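You operate a simulated robot arm through the tools that you are given. There is no shell and no other tool.

You run a simulated two-armed robot. Do the job below in one go: nothing can be reset, and whatever is moved stays where it is left.

JOB
Let the pressure off, put both couplings on their posts and switch off.
Fine: red on red, blue on blue; shut the yellow valve after the couplings; no oil spilt. Where these are worked on the way, their far stop is far enough and under half their travel is too little: yellow valve.

It is judged by the outcome, as a careful person would: the job done as asked, and still so three seconds after it is handed in. It fails if anything else is knocked over, pushed out of place, dropped, spilled or broken.

ROBOT AND FRAMES
Two 7-joint arms with fingered hands on one trunk that stands fixed in place. Base frame: the origin is at the foot of the trunk, x ahead of it, y to its left, z up; the work surface is at about z = 394. Units: mm, degrees, N and s.
The left shoulder is at [20, 269, 1172], the right one opposite. With the tool pointing down near the work surface each hand reaches from about 100 to 960 mm from the base axis, measured 20 degrees to its own side. Payload 5 kg a hand.
The tool frame of a hand sits at the grasp point between the pads (the TCP): z along the fingers, y along the line on which they close. The tips reach 42 mm beyond it. The gripper opens to 208 mm. The gripper's body begins 119 mm behind the TCP. The gripper is a hand of 4 fingers: y runs from the thumb to the fingers, the wrist lies at [0, 0, -317] in the tool frame, and closing takes about 1.5 s.
Orientation is that of the tool frame in the base frame, as [roll, pitch, yaw] about the fixed x, y, z axes, in that order (R = Rz(yaw) Ry(pitch) Rx(roll)). With the fingers straight down and closing along the base's y, the tool's x points along the base's -x, its y along +y and its z along -z.

CONTROLS
- The arms move only by the tool jog_arm. It takes "left_steps", "right_steps" or both (then of equal length, played together; a hand with none holds still); each is a list of rows, each a list of 7 numbers: the shift along the tool's x, y, z in units of 30 mm (1.0 is 30 mm), then the turn, a rotation vector about the tool's x, y, z in units of 6 degrees (1.0 is 6 degrees), then the finger opening in mm, from 0 to 208. In form: [[x, y, z, rx, ry, rz, jaw], ...]. A call has 1 to 20 rows; each row shifts and turns the commanded pose from where the row before left it, along the tool's axes as they then stand. A call with a number of a shift or a turn outside -1 to 1 is refused whole. Rows are played at 5 a second. More than 50 mm and 8.6 degrees between two rows, or a gripper value outside its range, and nothing of the call is played. Where a pose cannot be reached the arm comes as near as it can. A force on the tool above 40 N (or 10 N above the force at the start of the call, whichever is more), or a blocked arm, ends the call early, and 0.2 s more pass. Each finger travels about 153 mm/s and halts on what it meets, pressing with about 26 N; the grip force reading is that of the motor and also rises with nothing between the fingers. The clock runs only during rows and for 0.2 s after the last one: add rows that do not move to give the fingers time. The reply holds the time, the measured pose of the TCP, the force on the tool along the base axes, the opening and the grip force, in the units named above and with some noise, with the torque about the TCP (base axes, N m) and any sound that the robot's microphone picked up.
- Cameras (640 x 400 px; columns grow to the right, rows downward): "scene" is now at [173.8, 6, 1450.5]; the picture's right is [0.07, -1.00, 0.00], its down [-0.58, -0.04, -0.82] and it looks along [0.81, 0.06, -0.58] (base axes); focal length 331 px, centre (320, 200). "left" rides on the left gripper at [-94, 1, -146] in its tool frame; the picture's right is [-0.01, -1.00, 0.00], its down [0.84, -0.01, -0.54] and it looks along [0.54, -0.01, 0.84] (tool axes); focal length 280 px, centre (320, 200). "right" rides on the right gripper at [94, 1, -146] in its tool frame; the picture's right is [-0.01, 1.00, 0.00], its down [-0.84, -0.01, -0.54] and it looks along [-0.54, -0.01, 0.84] (tool axes); focal length 280 px, centre (320, 200). There is no depth. A picture from a camera that has moved, and an enlarged one, comes with that camera's place and axes in the base frame and with its lens. The place of the scene camera against the robot may be out by one fixed shift of up to 25 mm in any direction.
- camera(camera): a new picture of that camera. The clock stands still meanwhile.
- move_column(by): slides the trunk up (or, below 0, down) by that many mm; the arms and the scene camera ride with it, the base frame stays. It gives what a move gives, with no picture.
- hand_shape(shape, hand): the hand has 4 fingers and takes this shape, open, in about a second: jaw (thumb against the fingers, like two jaws); tri (thumb and two fingers); tip (a fingertip pinch); poke (one finger out to press); point (the index stretched); flat (the hand flat); cup (the hand cupped); fist (a fist). The gripper value then closes the fingers along that shape, each until it touches; the sizes above hold for jaw. It gives what a move gives, with no picture.
- head_to(pan, tilt): turns the head with the scene camera to pan (to the left, within 80 degrees either way) and tilt (down, from -29 to 69), counted from straight ahead of the robot. It gives what a move gives.
- enlarge(camera, box): a new picture of the part [left, top, right, bottom] of that camera's present view, enlarged. The clock stands still meanwhile.
- job_done(): hands the job in; it is judged then, once.

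Places have to be worked out from the pictures, the camera data and where the tool is seen. Open the grippers and draw the arms clear of the work before you hand the job in, unless the task says otherwise.

The tools are called after ">>>" as name(argument=value, ...) on one line, values as JSON. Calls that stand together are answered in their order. jog_arm: Moves the arms, as the interface text tells. Its arguments: {"type":"object","properties":{"left_steps":{"type":"array","items":{"type":"array","items":{"type":"number"}}},"right_steps":{"type":"array","items":{"type":"array","items":{"type":"number"}}}},"required":[]} The other tools are called the same way: move_column (by) slides the trunk up or down; hand_shape (shape, hand) gives the hand a shape; head_to (pan, tilt) turns the head that bears the scene camera; camera (camera) takes a picture; enlarge (camera, box) takes an enlarged picture of a part of a camera's view; job_done () hands the job in.

At the start:

```text
time: 0.0
left_eef_pos: [699.1, 451.9, 1172.1]
left_tool_rot: [-180.0, 0.0, -171.5]
left_contact_force: [0.3, -0.2, 0.3]
left_ft_torque: [-0.02, 0.01, 0.0]
left_grip_width: 207.8
left_finger_force: 0.0
left_shape: jaw
right_eef_pos: [547.9, -159.3, 1134.8]
right_tool_rot: [180.0, 0.0, -171.7]
right_contact_force: [-0.2, 0.4, -0.5]
right_ft_torque: [0.05, -0.03, -0.03]
right_grip_width: 207.9
right_finger_force: 0.0
right_shape: jaw
trunk travel left (down, up): [-550.0, 71.0]
head pan, tilt: [4.3, 35.4]
```

scene: 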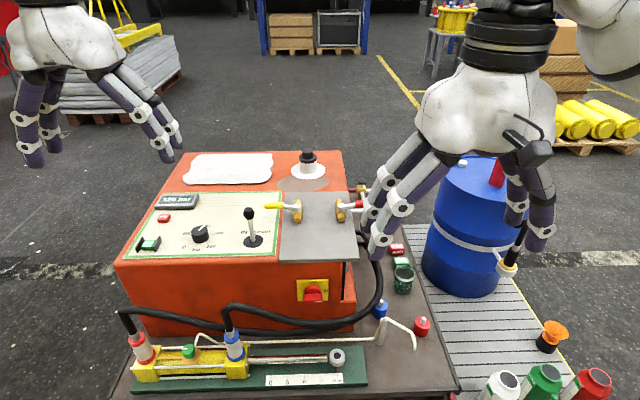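
right: 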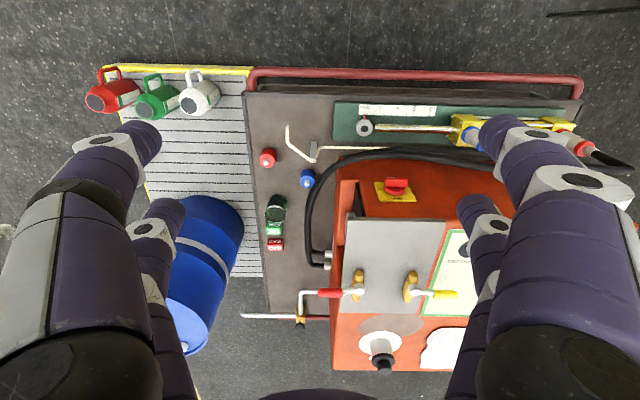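
left: 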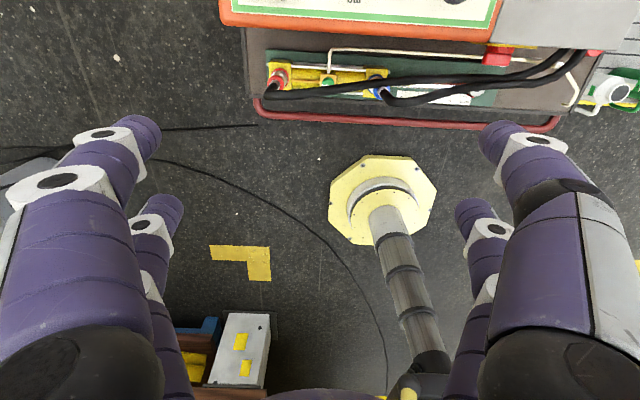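

The scene shows a hydraulic unit with valves, a joystick, a red switch, and a cylinder with two hose couplings. I'll enlarge parts of the view to learn the details.

>>> enlarge(camera="scene", box=[110, 140, 270, 270])

>>> enlarge(camera="scene", box=[100, 270, 280, 400])

>>> enlarge(camera="scene", box=[240, 140, 440, 270])

>>> enlarge(camera="scene", box=[260, 260, 460, 400])

>>> enlarge(camera="right", box=[240, 80, 440, 210])

>>> enlarge(camera="right", box=[240, 200, 460, 340])

>>> enlarge(camera="left", box=[220, 0, 440, 120])

```text
3.08 times, centred on (190, 205) of scene
camera zoom: at [173.8, 6.0, 1450.5], right [0.07, -1.0, 0.0], down [-0.58, -0.04, -0.82], along [0.81, 0.06, -0.58], focal length 1019 px, centre (720, 185)
```

zoom: 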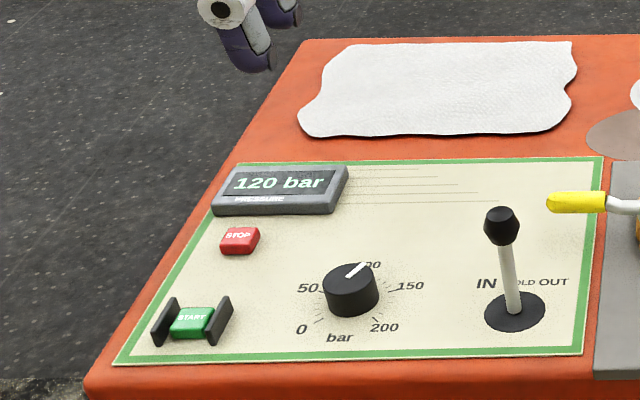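

```text
3.08 times, centred on (190, 335) of scene
camera zoom: at [173.8, 6.0, 1450.5], right [0.07, -1.0, 0.0], down [-0.58, -0.04, -0.82], along [0.81, 0.06, -0.58], focal length 1019 px, centre (720, -215)
```

zoom: 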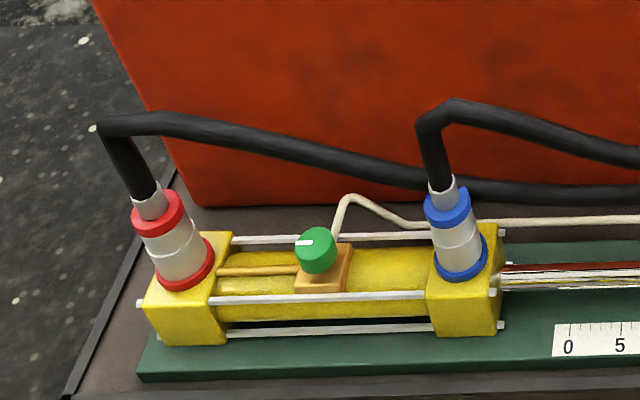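

```text
3.08 times, centred on (340, 205) of scene
camera zoom: at [173.8, 6.0, 1450.5], right [0.07, -1.0, 0.0], down [-0.58, -0.04, -0.82], along [0.81, 0.06, -0.58], focal length 1019 px, centre (258, 185)
```

zoom: 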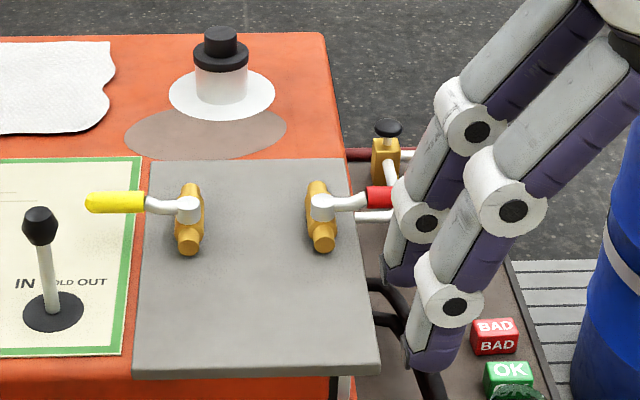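

```text
2.86 times, centred on (360, 330) of scene
camera zoom: at [173.8, 6.0, 1450.5], right [0.07, -1.0, 0.0], down [-0.58, -0.04, -0.82], along [0.81, 0.06, -0.58], focal length 946 px, centre (206, -171)
```

zoom: 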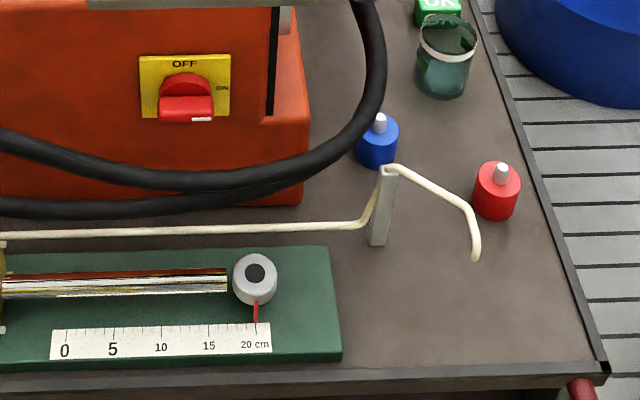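

```text
3.08 times, centred on (340, 145) of right
camera zoom: at [456.1, -171.0, 1279.9], right [-0.13, 0.99, 0.0], down [0.84, 0.11, 0.54], along [0.53, 0.07, -0.84], focal length 863 px, centre (258, 369)
```

zoom: 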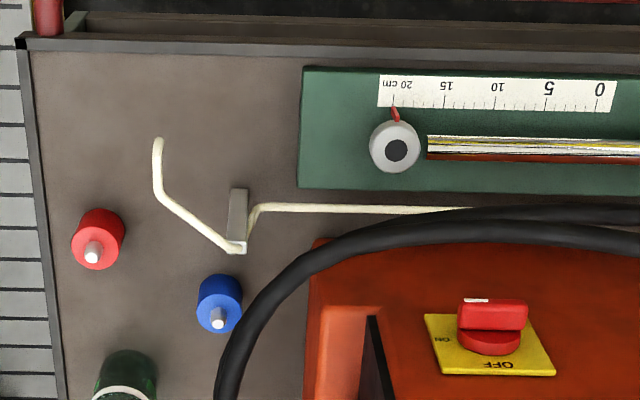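

```text
2.86 times, centred on (350, 270) of right
camera zoom: at [456.1, -171.0, 1279.9], right [-0.13, 0.99, 0.0], down [0.84, 0.11, 0.54], along [0.53, 0.07, -0.84], focal length 801 px, centre (234, 0)
```

zoom: 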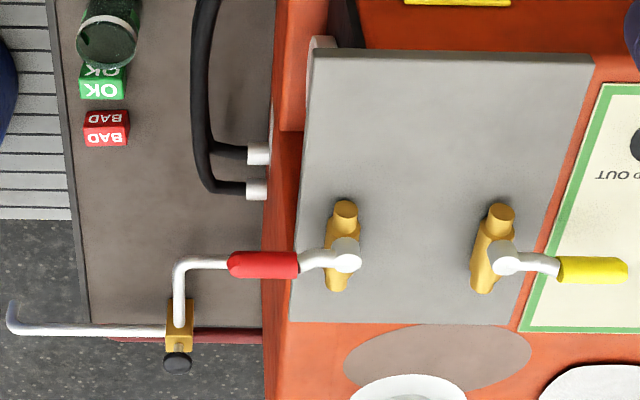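

```text
2.91 times, centred on (330, 60) of left
camera zoom: at [790.2, 466.6, 1318.4], right [0.16, -0.99, 0.0], down [-0.83, -0.14, 0.54], along [-0.53, -0.09, -0.84], focal length 816 px, centre (291, 607)
```

zoom: 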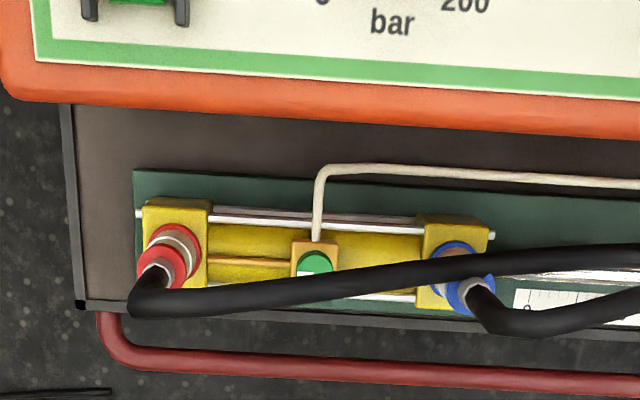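

I'll zoom further to read labels, lever positions and details before touching anything.

>>> enlarge(camera="scene", box=[260, 180, 340, 240])

>>> enlarge(camera="scene", box=[120, 180, 220, 260])

>>> enlarge(camera="scene", box=[115, 310, 195, 390])

>>> enlarge(camera="scene", box=[360, 230, 460, 360])

>>> enlarge(camera="right", box=[240, 130, 340, 210])

>>> enlarge(camera="right", box=[380, 240, 480, 320])

>>> enlarge(camera="left", box=[255, 50, 325, 110])

>>> enlarge(camera="left", box=[340, 50, 410, 110])

```text
6.67 times, centred on (300, 210) of scene
camera zoom: at [173.8, 6.0, 1450.5], right [0.07, -1.0, 0.0], down [-0.58, -0.04, -0.82], along [0.81, 0.06, -0.58], focal length 2207 px, centre (453, 133)
```

zoom: 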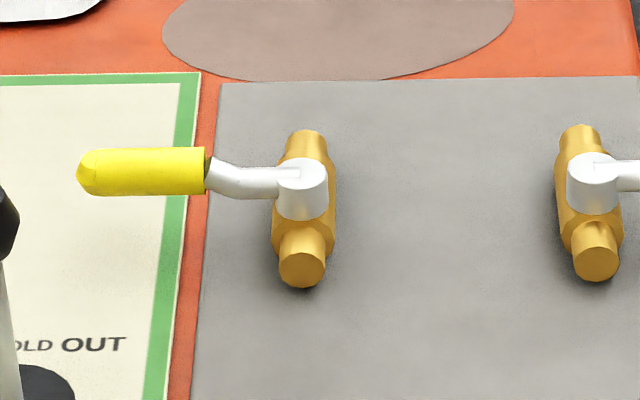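

```text
5.00 times, centred on (170, 220) of scene
camera zoom: at [173.8, 6.0, 1450.5], right [0.07, -1.0, 0.0], down [-0.58, -0.04, -0.82], along [0.81, 0.06, -0.58], focal length 1656 px, centre (1070, 100)
```

zoom: 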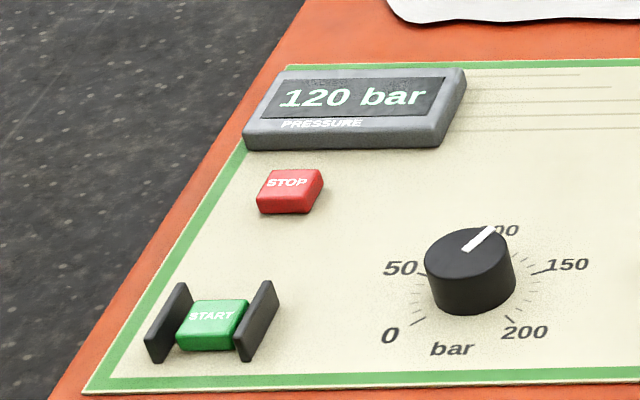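

```text
5.00 times, centred on (155, 350) of scene
camera zoom: at [173.8, 6.0, 1450.5], right [0.07, -1.0, 0.0], down [-0.58, -0.04, -0.82], along [0.81, 0.06, -0.58], focal length 1656 px, centre (1145, -550)
```

zoom: 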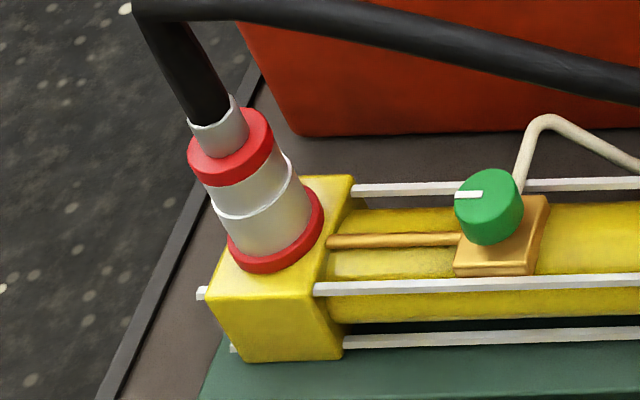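

```text
3.08 times, centred on (410, 295) of scene
camera zoom: at [173.8, 6.0, 1450.5], right [0.07, -1.0, 0.0], down [-0.58, -0.04, -0.82], along [0.81, 0.06, -0.58], focal length 1019 px, centre (43, -92)
```

zoom: 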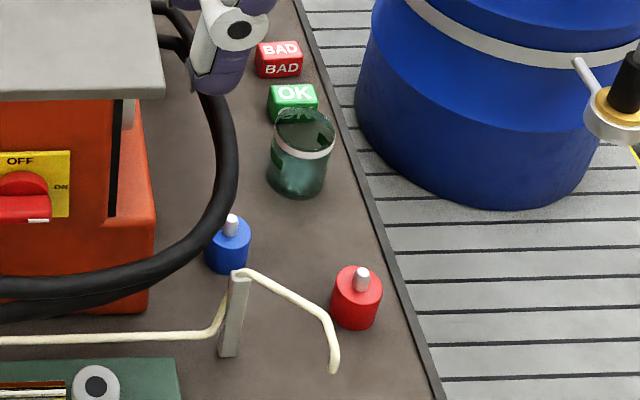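

```text
5.00 times, centred on (290, 170) of right
camera zoom: at [456.1, -171.0, 1279.9], right [-0.13, 0.99, 0.0], down [0.84, 0.11, 0.54], along [0.53, 0.07, -0.84], focal length 1402 px, centre (470, 350)
```

zoom: 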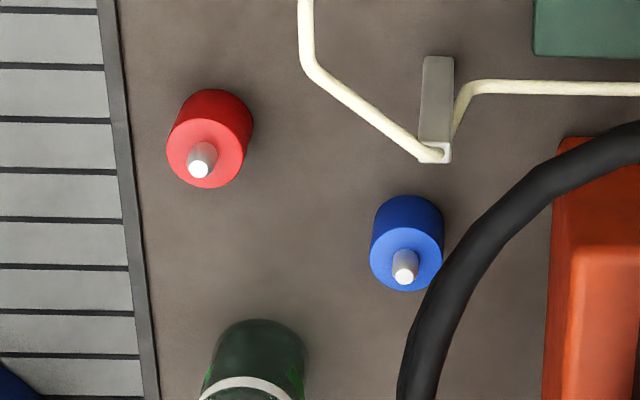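

```text
5.00 times, centred on (430, 280) of right
camera zoom: at [456.1, -171.0, 1279.9], right [-0.13, 0.99, 0.0], down [0.84, 0.11, 0.54], along [0.53, 0.07, -0.84], focal length 1402 px, centre (-230, -200)
```

zoom: 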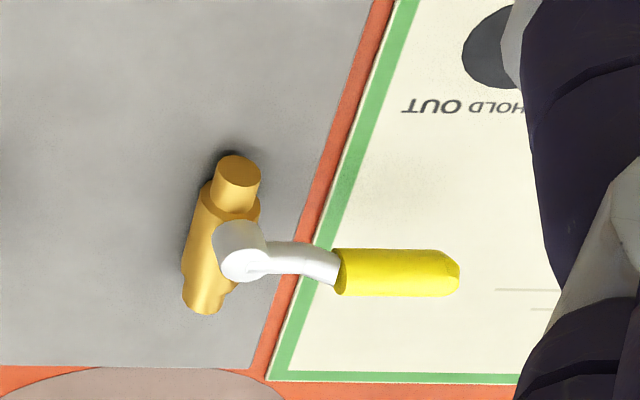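

```text
6.67 times, centred on (290, 80) of left
camera zoom: at [790.2, 466.6, 1318.4], right [0.16, -0.99, 0.0], down [-0.83, -0.14, 0.54], along [-0.53, -0.09, -0.84], focal length 1869 px, centre (520, 1000)
```

zoom: 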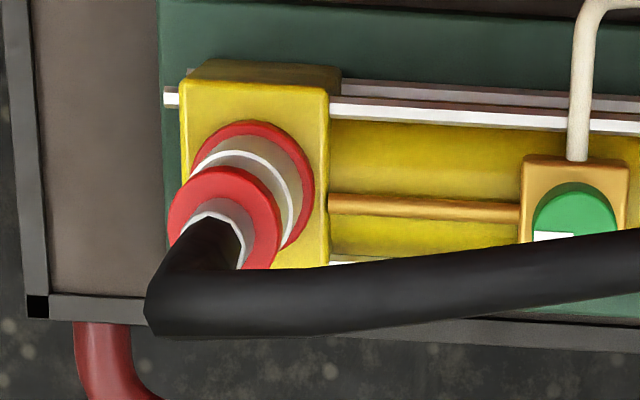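

```text
6.67 times, centred on (375, 80) of left
camera zoom: at [790.2, 466.6, 1318.4], right [0.16, -0.99, 0.0], down [-0.83, -0.14, 0.54], along [-0.53, -0.09, -0.84], focal length 1869 px, centre (-47, 1000)
```

zoom: 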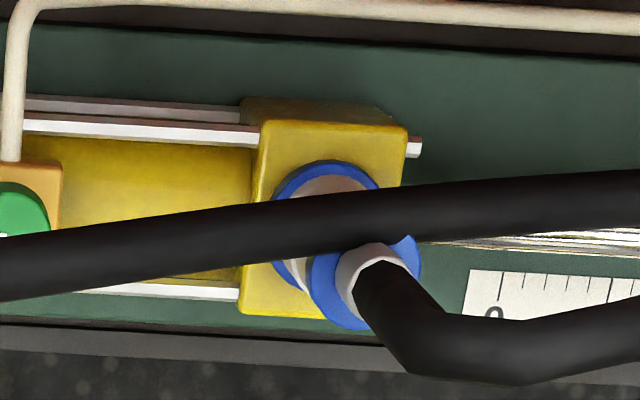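

I'll play one idle row to see what the microphone hears (is the pump running?).

>>> jog_arm(left_steps=[[0, 0, 0, 0, 0, 0, 208]], right_steps=[[0, 0, 0, 0, 0, 0, 208]])

```text
time: 0.4
left_eef_pos: [698.9, 451.5, 1174.6]
left_tool_rot: [-180.0, -0.1, -171.4]
left_contact_force: [0.6, -0.2, 0.5]
left_ft_torque: [0.01, 0.01, -0.01]
left_grip_width: 207.7
left_finger_force: 0.1
left_shape: jaw
right_eef_pos: [548.4, -159.0, 1133.3]
right_tool_rot: [-180.0, 0.0, -171.5]
right_contact_force: [0.4, -0.3, 0.6]
right_ft_torque: [0.0, -0.02, 0.01]
right_grip_width: 207.7
right_finger_force: 0.0
right_shape: jaw
trunk travel left (down, up): [-550.0, 71.0]
head pan, tilt: [4.3, 35.4]
```

No pump sound is heard, so the 120 bar seems to be standing pressure, and the yellow lever lies across its body (shut). I'll shift both hands through clear air to get a second viewpoint for triangulation.

>>> jog_arm(left_steps=[[0, 1, 1, 0, 0, 0, 208], [0, 1, 1, 0, 0, 0, 208], [0, 1, 1, 0, 0, 0, 208], [0, 1, 1, 0, 0, 0, 208], [0, 1, 1, 0, 0, 0, 208], [0, 0, 0, 0, 0, 0, 208]], right_steps=[[0, -1, 1, 0, 0, 0, 208], [0, -1, 1, 0, 0, 0, 208], [0, -1, 1, 0, 0, 0, 208], [0, -1, 1, 0, 0, 0, 208], [0, -1, 1, 0, 0, 0, 208], [0, 0, 0, 0, 0, 0, 208]])

>>> camera(camera="left")

>>> camera(camera="right")

>>> camera(camera="scene")

```text
time: 1.8
left_eef_pos: [674.4, 600.6, 1022.7]
left_tool_rot: [180.0, 0.0, -171.5]
left_contact_force: [-0.8, 0.1, 1.1]
left_ft_torque: [0.03, -0.01, 0.02]
left_grip_width: 207.6
left_finger_force: 0.0
left_shape: jaw
right_eef_pos: [569.6, -305.7, 984.3]
right_tool_rot: [-180.0, 0.0, -171.6]
right_contact_force: [-0.3, 0.2, 0.4]
right_ft_torque: [0.0, -0.03, 0.0]
right_grip_width: 208.0
right_finger_force: 0.1
right_shape: jaw
trunk travel left (down, up): [-550.0, 71.0]
head pan, tilt: [4.3, 35.4]
```

```text
taken
camera left: at [766.7, 615.2, 1169.5], right [0.16, -0.99, 0.0], down [-0.83, -0.14, 0.54], along [-0.53, -0.09, -0.84], focal length 280 px, centre (320, 200)
```

left: 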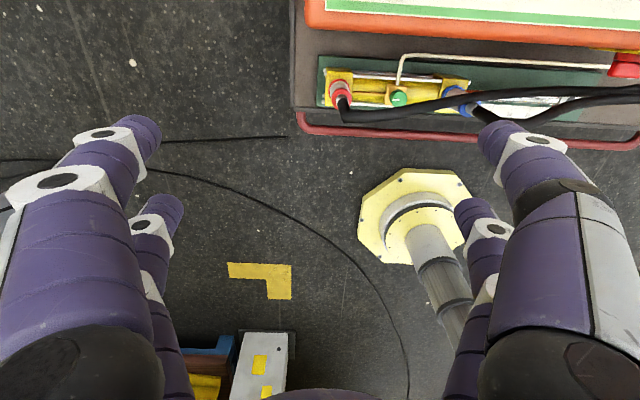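

```text
taken
camera right: at [476.8, -318.8, 1129.8], right [-0.13, 0.99, 0.0], down [0.83, 0.11, 0.54], along [0.53, 0.07, -0.84], focal length 280 px, centre (320, 200)
```

right: 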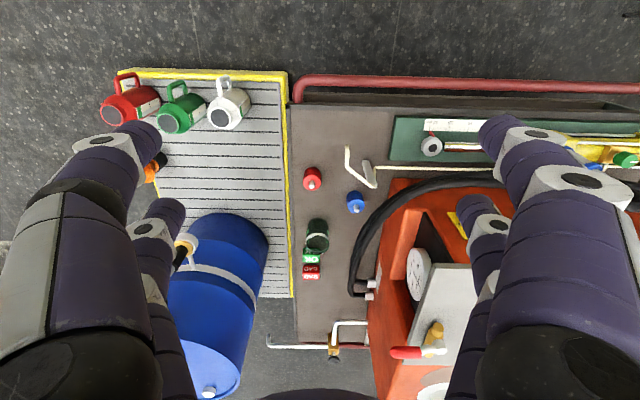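

```text
taken
camera scene: at [173.5, 6.0, 1450.7], right [0.07, -1.0, 0.0], down [-0.58, -0.04, -0.82], along [0.81, 0.06, -0.58], focal length 331 px, centre (320, 200)
```

scene: 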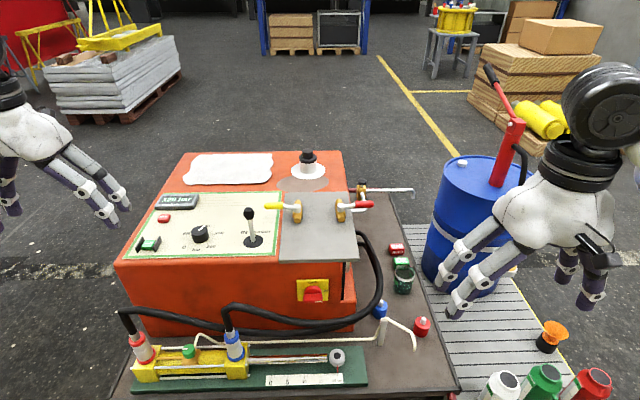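

Taking enlarged views from these second viewpoints for triangulation.

>>> enlarge(camera="left", box=[310, 55, 410, 125])

>>> enlarge(camera="left", box=[410, 60, 510, 130])

>>> enlarge(camera="right", box=[280, 140, 400, 220])

>>> enlarge(camera="right", box=[260, 220, 400, 360])

>>> enlarge(camera="right", box=[380, 180, 500, 380])

>>> enlarge(camera="scene", box=[320, 170, 420, 240])

```text
5.71 times, centred on (360, 90) of left
camera zoom: at [766.7, 615.2, 1169.5], right [0.16, -0.99, 0.0], down [-0.83, -0.14, 0.54], along [-0.53, -0.09, -0.84], focal length 1602 px, centre (91, 829)
```

zoom: 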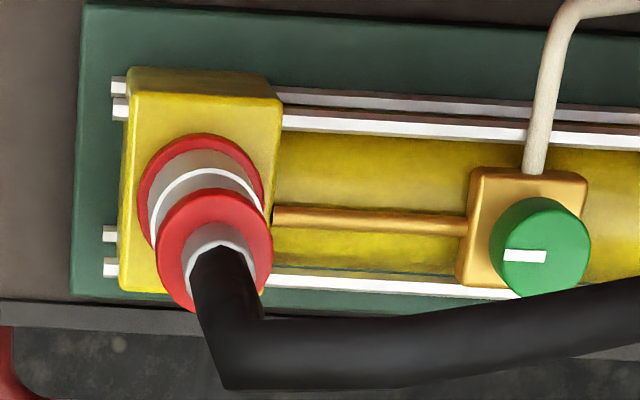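

```text
5.71 times, centred on (460, 95) of left
camera zoom: at [766.7, 615.2, 1169.5], right [0.16, -0.99, 0.0], down [-0.83, -0.14, 0.54], along [-0.53, -0.09, -0.84], focal length 1602 px, centre (-480, 800)
```

zoom: 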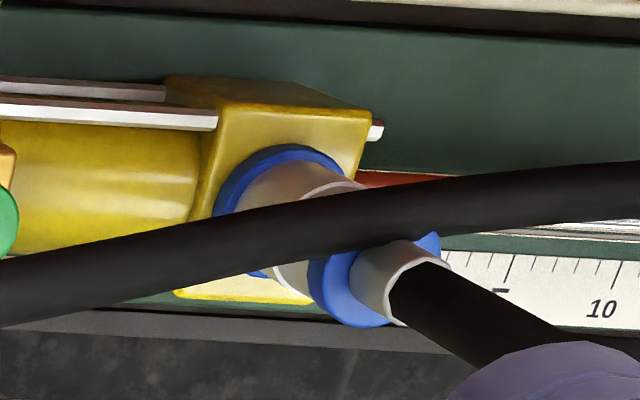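

```text
5.00 times, centred on (340, 180) of right
camera zoom: at [476.8, -318.8, 1129.8], right [-0.13, 0.99, 0.0], down [0.83, 0.11, 0.54], along [0.53, 0.07, -0.84], focal length 1402 px, centre (220, 300)
```

zoom: 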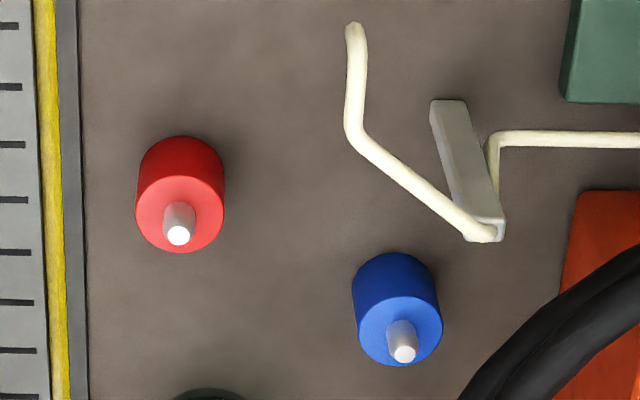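

```text
2.86 times, centred on (330, 290) of right
camera zoom: at [476.8, -318.8, 1129.8], right [-0.13, 0.99, 0.0], down [0.83, 0.11, 0.54], along [0.53, 0.07, -0.84], focal length 801 px, centre (291, -57)
```

zoom: 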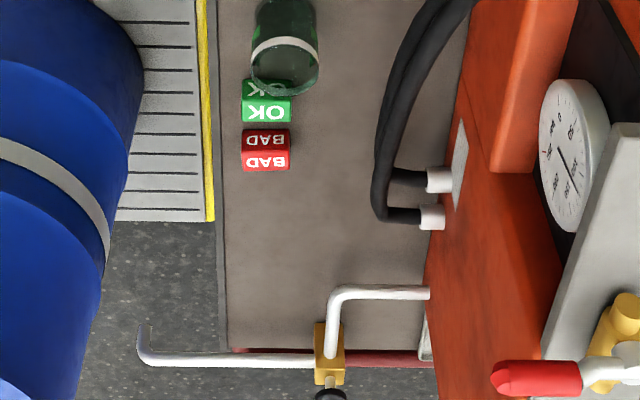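

```text
2.00 times, centred on (440, 280) of right
camera zoom: at [476.8, -318.8, 1129.8], right [-0.13, 0.99, 0.0], down [0.83, 0.11, 0.54], along [0.53, 0.07, -0.84], focal length 561 px, centre (80, 40)
```

zoom: 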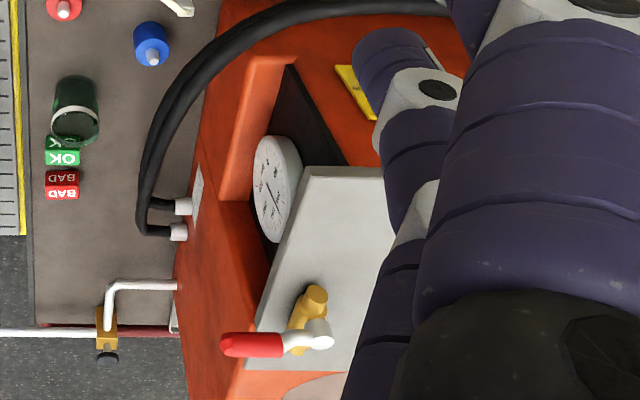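

```text
5.71 times, centred on (370, 205) of scene
camera zoom: at [173.5, 6.0, 1450.7], right [0.07, -1.0, 0.0], down [-0.58, -0.04, -0.82], along [0.81, 0.06, -0.58], focal length 1892 px, centre (34, 171)
```

zoom: 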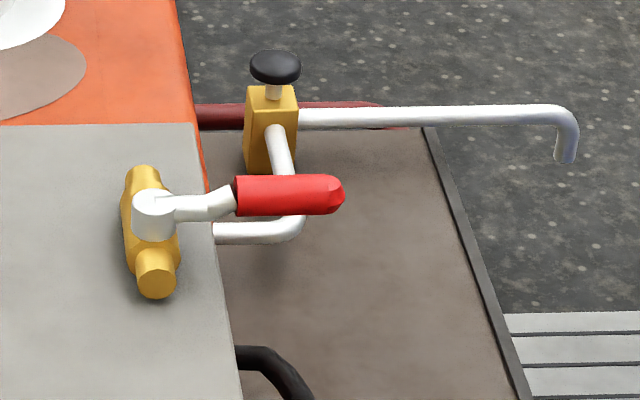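

A hidden dial gauge sits in a recess under the grey plate on the unit's right side. I'll zoom in on it and on the red valve.

>>> enlarge(camera="right", box=[400, 235, 440, 310])

>>> enlarge(camera="right", box=[360, 280, 460, 360])

>>> enlarge(camera="right", box=[300, 210, 400, 310])

```text
5.33 times, centred on (420, 272) of right
camera zoom: at [476.8, -318.8, 1129.8], right [-0.13, 0.99, 0.0], down [0.83, 0.11, 0.54], along [0.53, 0.07, -0.84], focal length 1495 px, centre (-213, -187)
```

zoom: 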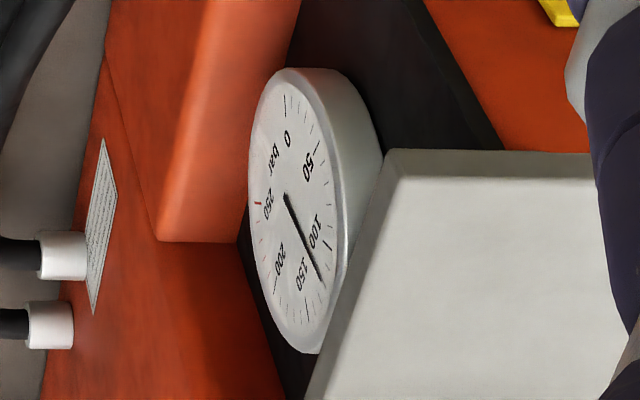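

```text
5.00 times, centred on (410, 320) of right
camera zoom: at [476.8, -318.8, 1129.8], right [-0.13, 0.99, 0.0], down [0.83, 0.11, 0.54], along [0.53, 0.07, -0.84], focal length 1402 px, centre (-130, -400)
```

zoom: 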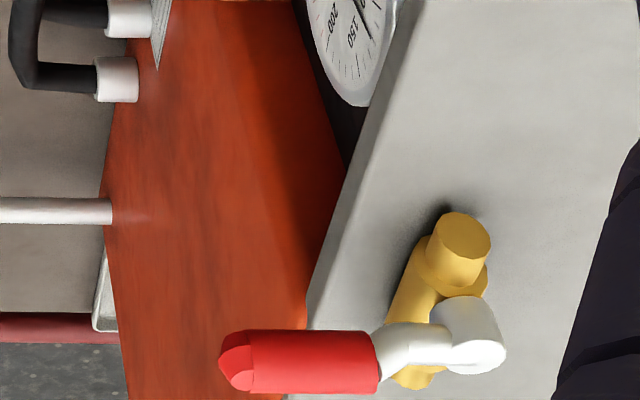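

```text
4.00 times, centred on (350, 260) of right
camera zoom: at [476.8, -318.8, 1129.8], right [-0.13, 0.99, 0.0], down [0.83, 0.11, 0.54], along [0.53, 0.07, -0.84], focal length 1122 px, centre (200, -40)
```

zoom: 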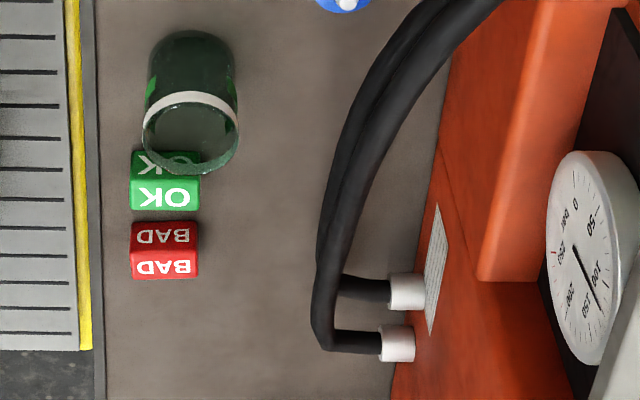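

The dial gauge also reads about 120 bar, and there is a text plate beside the hose ports. I'll move the right hand out to the right (clear air) and yaw its camera to read that plate.

>>> jog_arm(right_steps=[[-0.344, -0.967, 0, 0, 0, 0, 208], [-0.344, -0.967, 0, 0, 0, 0, 208], [-0.344, -0.967, 0, 0, 0, 0, 208], [-0.344, -0.967, 0, 0, 0, 0, 208], [-0.344, -0.967, 0, 0, 0, 0, 208], [-0.344, -0.967, 0, 0, 0, 0, 208], [-0.344, -0.967, 0, 0, 0, 0, 208], [-0.344, -0.967, 0, 0, 0, 0, 208], [-0.344, -0.967, 0, 0, 0, 0, 208], [0, 0, 0, 0, 0, -1, 208], [0, 0, 0, 0, 0, -1, 208], [0, 0, 0, 0, 0, -1, 208], [0, 0, 0, 0, 0, -1, 208], [0, 0, 0, 0, 0, -1, 208], [0, 0, 0, 0, 0, -1, 208]])

>>> camera(camera="right")

```text
time: 5.0
left_eef_pos: [676.2, 601.7, 1023.1]
left_tool_rot: [180.0, 0.0, -171.5]
left_contact_force: [0.4, -0.3, -0.2]
left_ft_torque: [0.01, 0.0, 0.0]
left_grip_width: 208.1
left_finger_force: 0.1
left_shape: jaw
right_eef_pos: [701.2, -551.5, 984.2]
right_tool_rot: [180.0, 0.0, -135.5]
right_contact_force: [0.1, 0.3, -0.2]
right_ft_torque: [0.01, 0.01, 0.02]
right_grip_width: 207.5
right_finger_force: 0.0
right_shape: jaw
trunk travel left (down, up): [-550.0, 71.0]
head pan, tilt: [4.3, 35.4]
```

```text
taken
camera right: at [632.9, -616.0, 1129.8], right [-0.69, 0.72, 0.0], down [0.61, 0.58, 0.54], along [0.39, 0.37, -0.84], focal length 280 px, centre (320, 200)
```

right: 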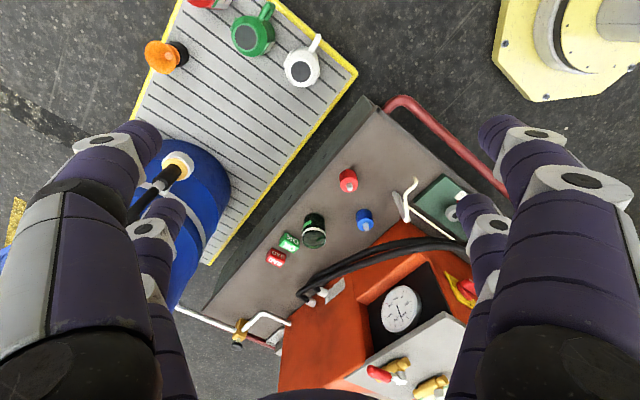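

Zooming on the text plate, the gauge, and the surroundings of the posts from this side.

>>> enlarge(camera="right", box=[300, 270, 360, 320])

>>> enlarge(camera="right", box=[365, 270, 435, 345])

>>> enlarge(camera="right", box=[320, 150, 480, 260])

>>> enlarge(camera="right", box=[350, 330, 470, 400])

>>> enlarge(camera="right", box=[170, 290, 310, 370])

```text
8.00 times, centred on (330, 295) of right
camera zoom: at [632.9, -616.0, 1129.8], right [-0.69, 0.72, 0.0], down [0.61, 0.58, 0.54], along [0.39, 0.37, -0.84], focal length 2243 px, centre (240, -560)
```

zoom: 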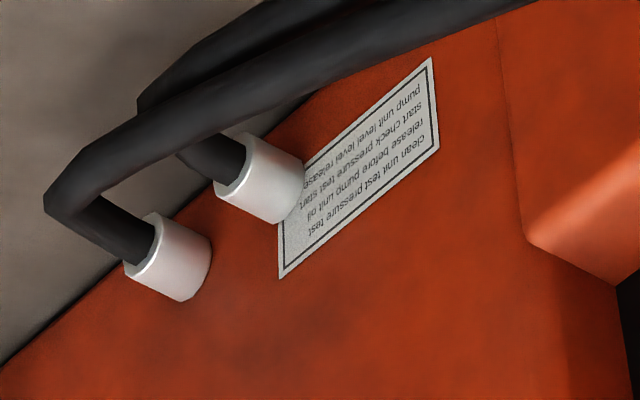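

```text
5.33 times, centred on (400, 308) of right
camera zoom: at [632.9, -616.0, 1129.8], right [-0.69, 0.72, 0.0], down [0.61, 0.58, 0.54], along [0.39, 0.37, -0.84], focal length 1495 px, centre (-107, -373)
```

zoom: 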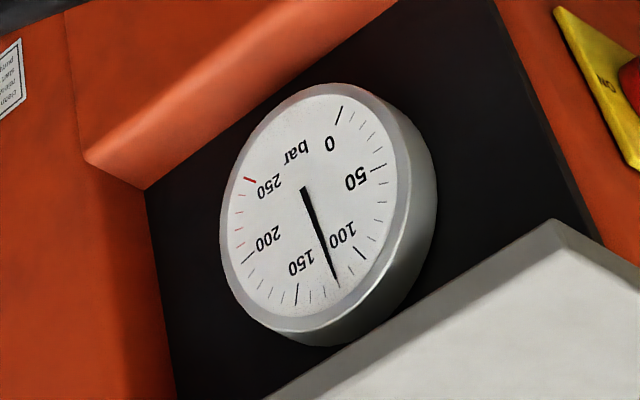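

```text
3.64 times, centred on (400, 205) of right
camera zoom: at [632.9, -616.0, 1129.8], right [-0.69, 0.72, 0.0], down [0.61, 0.58, 0.54], along [0.39, 0.37, -0.84], focal length 1020 px, centre (29, 182)
```

zoom: 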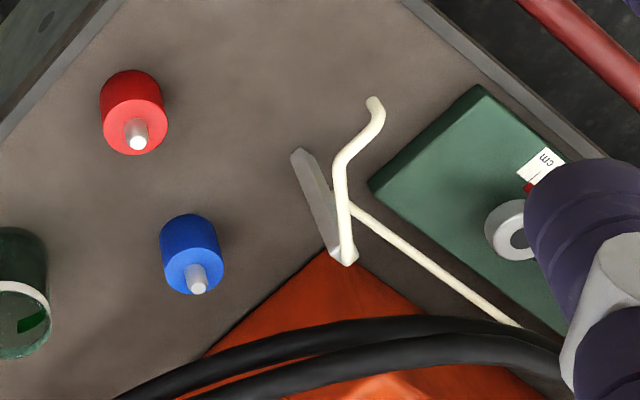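

```text
5.33 times, centred on (410, 365) of right
camera zoom: at [632.9, -616.0, 1129.8], right [-0.69, 0.72, 0.0], down [0.61, 0.58, 0.54], along [0.39, 0.37, -0.84], focal length 1495 px, centre (-160, -680)
```

zoom: 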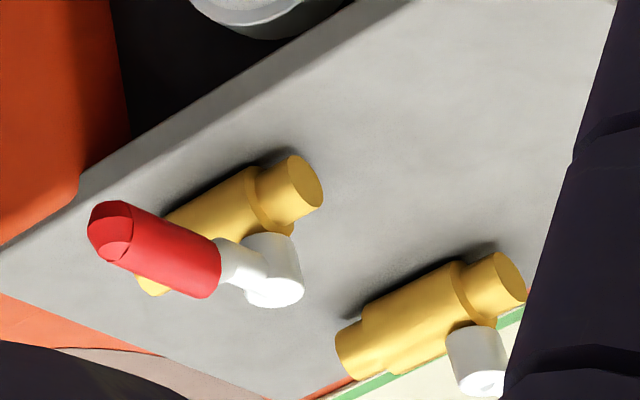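

```text
4.57 times, centred on (240, 330) of right
camera zoom: at [632.9, -616.0, 1129.8], right [-0.69, 0.72, 0.0], down [0.61, 0.58, 0.54], along [0.39, 0.37, -0.84], focal length 1282 px, centre (686, -394)
```

zoom: 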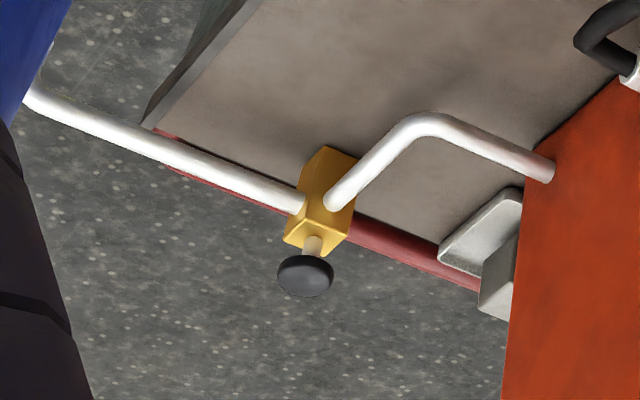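

The plate is just filler text; both gauge and display show 120 bar. Triangulation puts the yellow valve pivot near (992,140,806) with its handle end near (987,246,813), and I'll bring the left hand above the handle at safe height first.

>>> jog_arm(left_steps=[[-0.564, -0.931, 0, 0, 0, 0, 208], [-0.564, -0.931, 0, 0, 0, 0, 208], [-0.564, -0.931, 0, 0, 0, 0, 208], [-0.564, -0.931, 0, 0, 0, 0, 208], [-0.564, -0.931, 0, 0, 0, 0, 208], [-0.564, -0.931, 0, 0, 0, 0, 160], [-0.564, -0.931, 0, 0, 0, 0, 130], [-0.564, -0.931, 0, 0, 0, 0, 100], [-0.564, -0.931, 0, 0, 0, 0, 80], [-0.564, -0.931, 0, 0, 0, 0, 80], [-0.564, -0.931, 0, 0, 0, 0, 80], [-0.564, -0.931, 0, 0, 0, 0, 80], [-0.564, -0.931, 0, 0, 0, 0, 80], [-0.564, -0.931, 0, 0, 0, 0, 80], [-0.564, -0.931, 0, 0, 0, 0, 80]])

>>> camera(camera="left")

>>> camera(camera="scene")

```text
time: 8.2
left_eef_pos: [981.9, 223.7, 1023.0]
left_tool_rot: [-180.0, 0.1, -171.7]
left_contact_force: [0.7, -0.4, 1.0]
left_ft_torque: [0.1, 0.08, 0.0]
left_grip_width: 80.3
left_finger_force: 0.0
left_shape: jaw
left hand out of reach, approached as far as the arm can: row 15
right_eef_pos: [699.8, -554.2, 983.9]
right_tool_rot: [180.0, 0.0, -135.7]
right_contact_force: [-0.2, -0.8, -0.6]
right_ft_torque: [0.22, -0.12, 0.0]
right_grip_width: 207.8
right_finger_force: 0.0
right_shape: jaw
trunk travel left (down, up): [-550.0, 71.0]
head pan, tilt: [4.3, 35.4]
```

```text
taken
camera left: at [1071.9, 238.0, 1169.3], right [0.16, -0.99, 0.0], down [-0.83, -0.13, 0.54], along [-0.53, -0.08, -0.84], focal length 280 px, centre (320, 200)
```

left: 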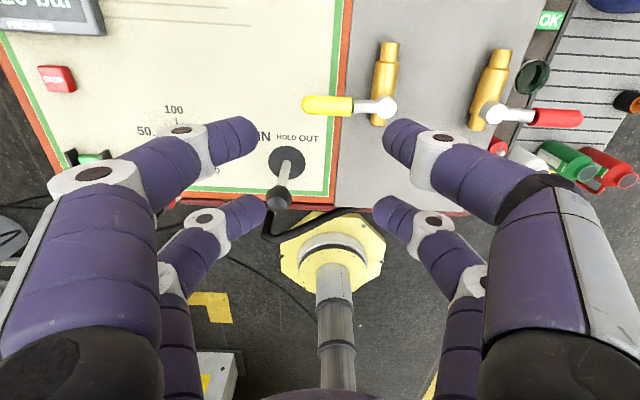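

```text
taken
camera scene: at [173.6, 5.3, 1450.5], right [0.07, -1.0, 0.0], down [-0.58, -0.04, -0.82], along [0.81, 0.06, -0.58], focal length 331 px, centre (320, 200)
```

scene: 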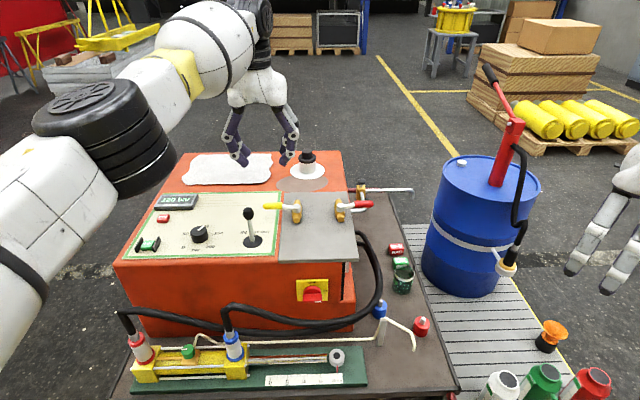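

The pivot and handle positions agree with the new left view (pivot ≈(993,138), handle end ≈(985,245)); the lever runs along the table's left axis, about 5.5° off base y. I'll now turn the left hand so its jaws close across the handle while lowering slightly.

>>> jog_arm(left_steps=[[0, 0, 0.13, 0, 0, 1, 80], [0, 0, 0.13, 0, 0, 1, 80], [0, 0, 0.13, 0, 0, 1, 80], [0, 0, 0.13, 0, 0, 1, 80], [0, 0, 0.13, 0, 0, 1, 80], [0, 0, 0.13, 0, 0, 1, 80], [0, 0, 0.13, 0, 0, 1, 80], [0, 0, 0.13, 0, 0, 1, 80], [0, 0, 0.13, 0, 0, 1, 80], [0, 0, 0.13, 0, 0, 1, 80], [0, 0, 0.13, 0, 0, 1, 80], [0, 0, 0.13, 0, 0, 1, 80], [0, 0, 0.13, 0, 0, 1, 80], [0, 0, 0.13, 0, 0, 1, 80], [0, 0, 0.13, 0, 0, 1, 80], [0, 0, 0, 0, 0, 0.47, 80]])

>>> camera(camera="left")

>>> enlarge(camera="scene", box=[200, 120, 360, 250])

```text
time: 11.6
left_eef_pos: [980.7, 225.6, 964.3]
left_tool_rot: [-180.0, 0.0, 95.6]
left_contact_force: [0.6, -1.3, 0.4]
left_ft_torque: [0.06, -0.05, -0.01]
left_grip_width: 80.3
left_finger_force: 0.0
left_shape: jaw
right_eef_pos: [701.5, -552.0, 982.8]
right_tool_rot: [-180.0, 0.0, -135.6]
right_contact_force: [-0.2, -0.1, 0.3]
right_ft_torque: [0.03, -0.02, 0.02]
right_grip_width: 207.8
right_finger_force: 0.1
right_shape: jaw
trunk travel left (down, up): [-550.0, 71.0]
head pan, tilt: [4.3, 35.4]
```

```text
taken
camera left: at [990.6, 132.7, 1109.6], right [-0.99, -0.11, 0.0], down [-0.09, 0.84, 0.54], along [-0.06, 0.54, -0.84], focal length 280 px, centre (320, 200)
```

left: 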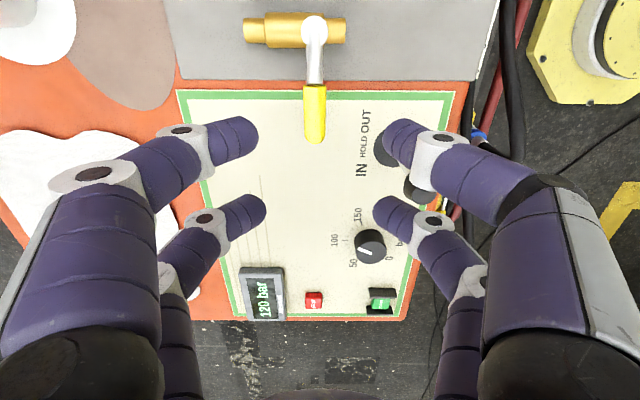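

```text
3.08 times, centred on (280, 185) of scene
camera zoom: at [173.7, 6.0, 1450.6], right [0.07, -1.0, 0.0], down [-0.58, -0.04, -0.82], along [0.81, 0.06, -0.58], focal length 1019 px, centre (443, 246)
```

zoom: 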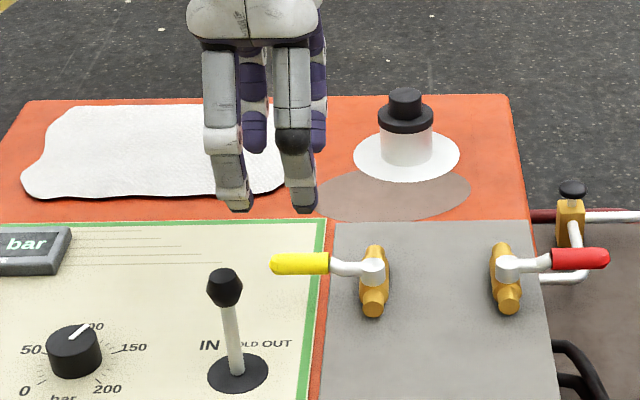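

Jaws straddle the handle line; TCP needs about +5 mm in x. I'll shift, set the opening to 56 mm and descend so that the finger tips flank the handle at about z = 786.

>>> jog_arm(left_steps=[[-0.1, 0.17, 0.3, 0, 0, 0, 56], [0, 0, 0.8, 0, 0, 0, 56], [0, 0, 0.8, 0, 0, 0, 56], [0, 0, 0.8, 0, 0, 0, 56], [0, 0, 0.8, 0, 0, 0, 56], [0, 0, 0.5, 0, 0, 0, 56], [0, 0, 0.4, 0, 0, 0, 56], [0, 0, 0, 0, 0, 0, 56]])

>>> camera(camera="left")

>>> enlarge(camera="scene", box=[200, 120, 360, 250])

```text
time: 13.4
left_eef_pos: [986.5, 223.8, 832.0]
left_tool_rot: [-179.9, 0.0, 95.8]
left_contact_force: [0.5, -0.2, -1.0]
left_ft_torque: [-0.02, -0.01, -0.01]
left_grip_width: 56.2
left_finger_force: 0.1
left_shape: jaw
right_eef_pos: [700.0, -551.4, 984.4]
right_tool_rot: [-180.0, 0.0, -135.6]
right_contact_force: [-0.6, 0.0, 0.4]
right_ft_torque: [0.03, -0.01, 0.0]
right_grip_width: 207.8
right_finger_force: 0.1
right_shape: jaw
trunk travel left (down, up): [-550.0, 71.0]
head pan, tilt: [4.3, 35.4]
```

```text
taken
camera left: at [996.2, 129.8, 978.1], right [-0.99, -0.11, 0.0], down [-0.1, 0.84, 0.54], along [-0.06, 0.53, -0.84], focal length 280 px, centre (320, 200)
```

left: 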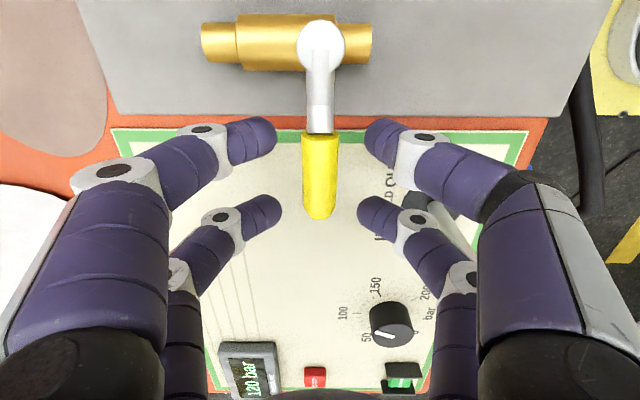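

```text
3.08 times, centred on (280, 185) of scene
camera zoom: at [173.7, 6.1, 1450.6], right [0.07, -1.0, 0.0], down [-0.58, -0.04, -0.82], along [0.81, 0.06, -0.58], focal length 1019 px, centre (443, 246)
```

zoom: 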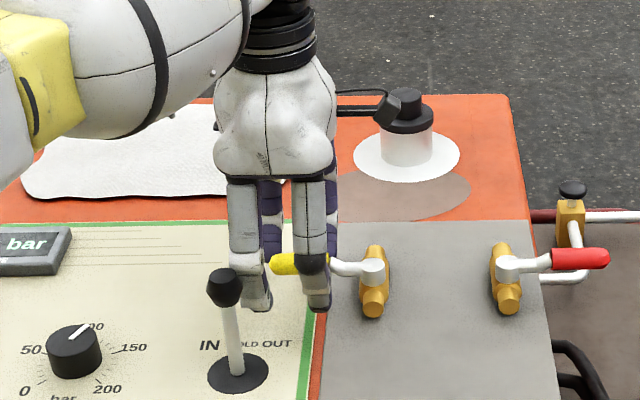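

The fingers straddle the yellow handle with the tips just below it. I'll narrow the jaws and try swinging the lever towards the robot a little, watching the force.

>>> jog_arm(left_steps=[[0, 0, 0.1, 0, 0, 0, 34], [0, 0, 0, 0, 0, 0, 34], [-0.016, -0.296, 0, 0, 0, -1, 34], [-0.016, -0.296, 0, 0, 0, -1, 34], [-0.016, -0.296, 0, 0, 0, -1, 34], [-0.016, -0.296, 0, 0, 0, -1, 34]])

>>> camera(camera="left")

>>> enlarge(camera="scene", box=[150, 120, 360, 250])

```text
time: 14.8
left_eef_pos: [953.9, 211.6, 829.0]
left_tool_rot: [-180.0, 0.0, 119.8]
left_contact_force: [2.1, -0.9, -1.0]
left_ft_torque: [-0.01, -0.01, -0.01]
left_grip_width: 34.3
left_finger_force: 0.0
left_shape: jaw
right_eef_pos: [701.4, -551.9, 983.5]
right_tool_rot: [180.0, -0.1, -135.6]
right_contact_force: [0.3, 0.5, -0.1]
right_ft_torque: [-0.01, -0.02, 0.01]
right_grip_width: 207.7
right_finger_force: 0.0
right_shape: jaw
trunk travel left (down, up): [-550.0, 71.0]
head pan, tilt: [4.3, 35.4]
```

```text
taken
camera left: at [999.3, 131.3, 974.4], right [-0.86, -0.51, 0.0], down [-0.43, 0.73, 0.54], along [-0.27, 0.46, -0.84], focal length 280 px, centre (320, 200)
```

left: 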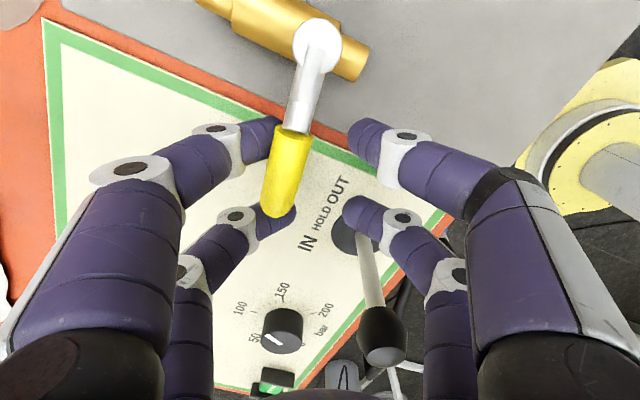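

```text
3.05 times, centred on (255, 185) of scene
camera zoom: at [173.9, 6.1, 1450.5], right [0.07, -1.0, 0.0], down [-0.58, -0.04, -0.82], along [0.81, 0.06, -0.58], focal length 1009 px, centre (518, 246)
```

zoom: 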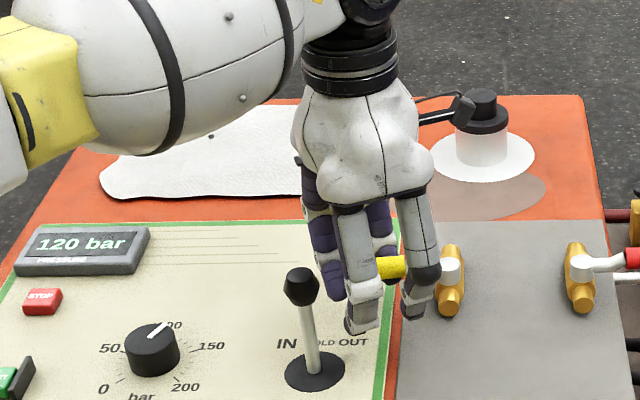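

The lever follows towards the robot with only ~2 N (it lags the hand by about 14° due to jaw play). Continue the arc, watching the joystick clearance.

>>> jog_arm(left_steps=[[-0.016, -0.296, 0, 0, 0, -1, 30], [-0.016, -0.296, 0, 0, 0, -1, 30], [-0.016, -0.296, 0, 0, 0, -1, 30], [-0.016, -0.296, 0, 0, 0, -1, 30], [-0.016, -0.296, 0, 0, 0, -1, 30]])

>>> camera(camera="left")

>>> enlarge(camera="scene", box=[150, 120, 360, 250])

```text
time: 16.0
left_eef_pos: [922.2, 180.8, 828.2]
left_tool_rot: [-180.0, 0.0, 149.8]
left_contact_force: [3.3, 1.1, -1.7]
left_ft_torque: [0.0, -0.01, 0.01]
left_grip_width: 30.6
left_finger_force: 0.1
left_shape: jaw
right_eef_pos: [701.6, -551.0, 984.5]
right_tool_rot: [179.9, 0.0, -135.6]
right_contact_force: [-0.9, -0.4, 0.4]
right_ft_torque: [0.0, -0.03, -0.02]
right_grip_width: 207.9
right_finger_force: 0.2
right_shape: jaw
trunk travel left (down, up): [-550.0, 71.0]
head pan, tilt: [4.3, 35.4]
```

```text
taken
camera left: at [1002.4, 134.8, 974.5], right [-0.49, -0.87, 0.0], down [-0.73, 0.41, 0.54], along [-0.47, 0.26, -0.84], focal length 280 px, centre (320, 200)
```

left: 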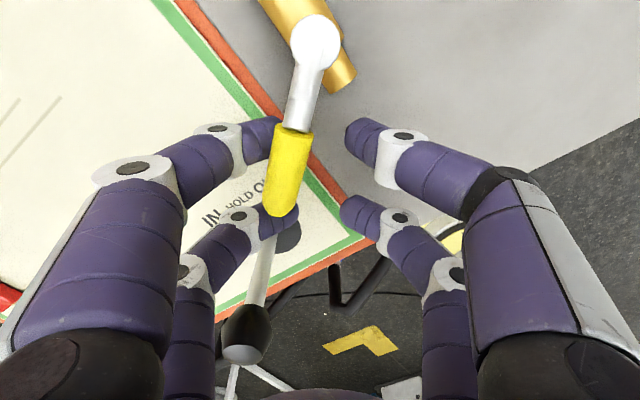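

```text
3.05 times, centred on (255, 185) of scene
camera zoom: at [174.0, 6.1, 1450.5], right [0.07, -1.0, 0.0], down [-0.58, -0.04, -0.82], along [0.81, 0.06, -0.58], focal length 1009 px, centre (518, 246)
```

zoom: 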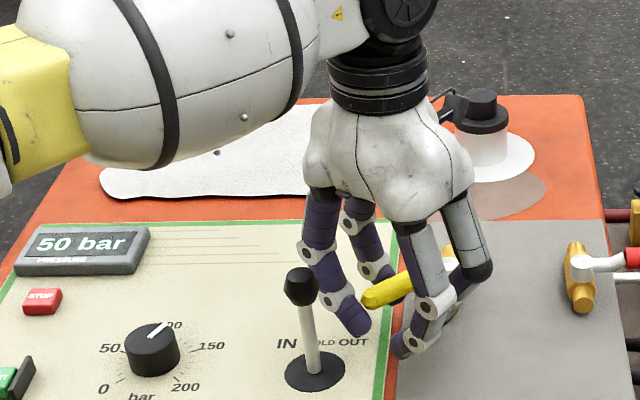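

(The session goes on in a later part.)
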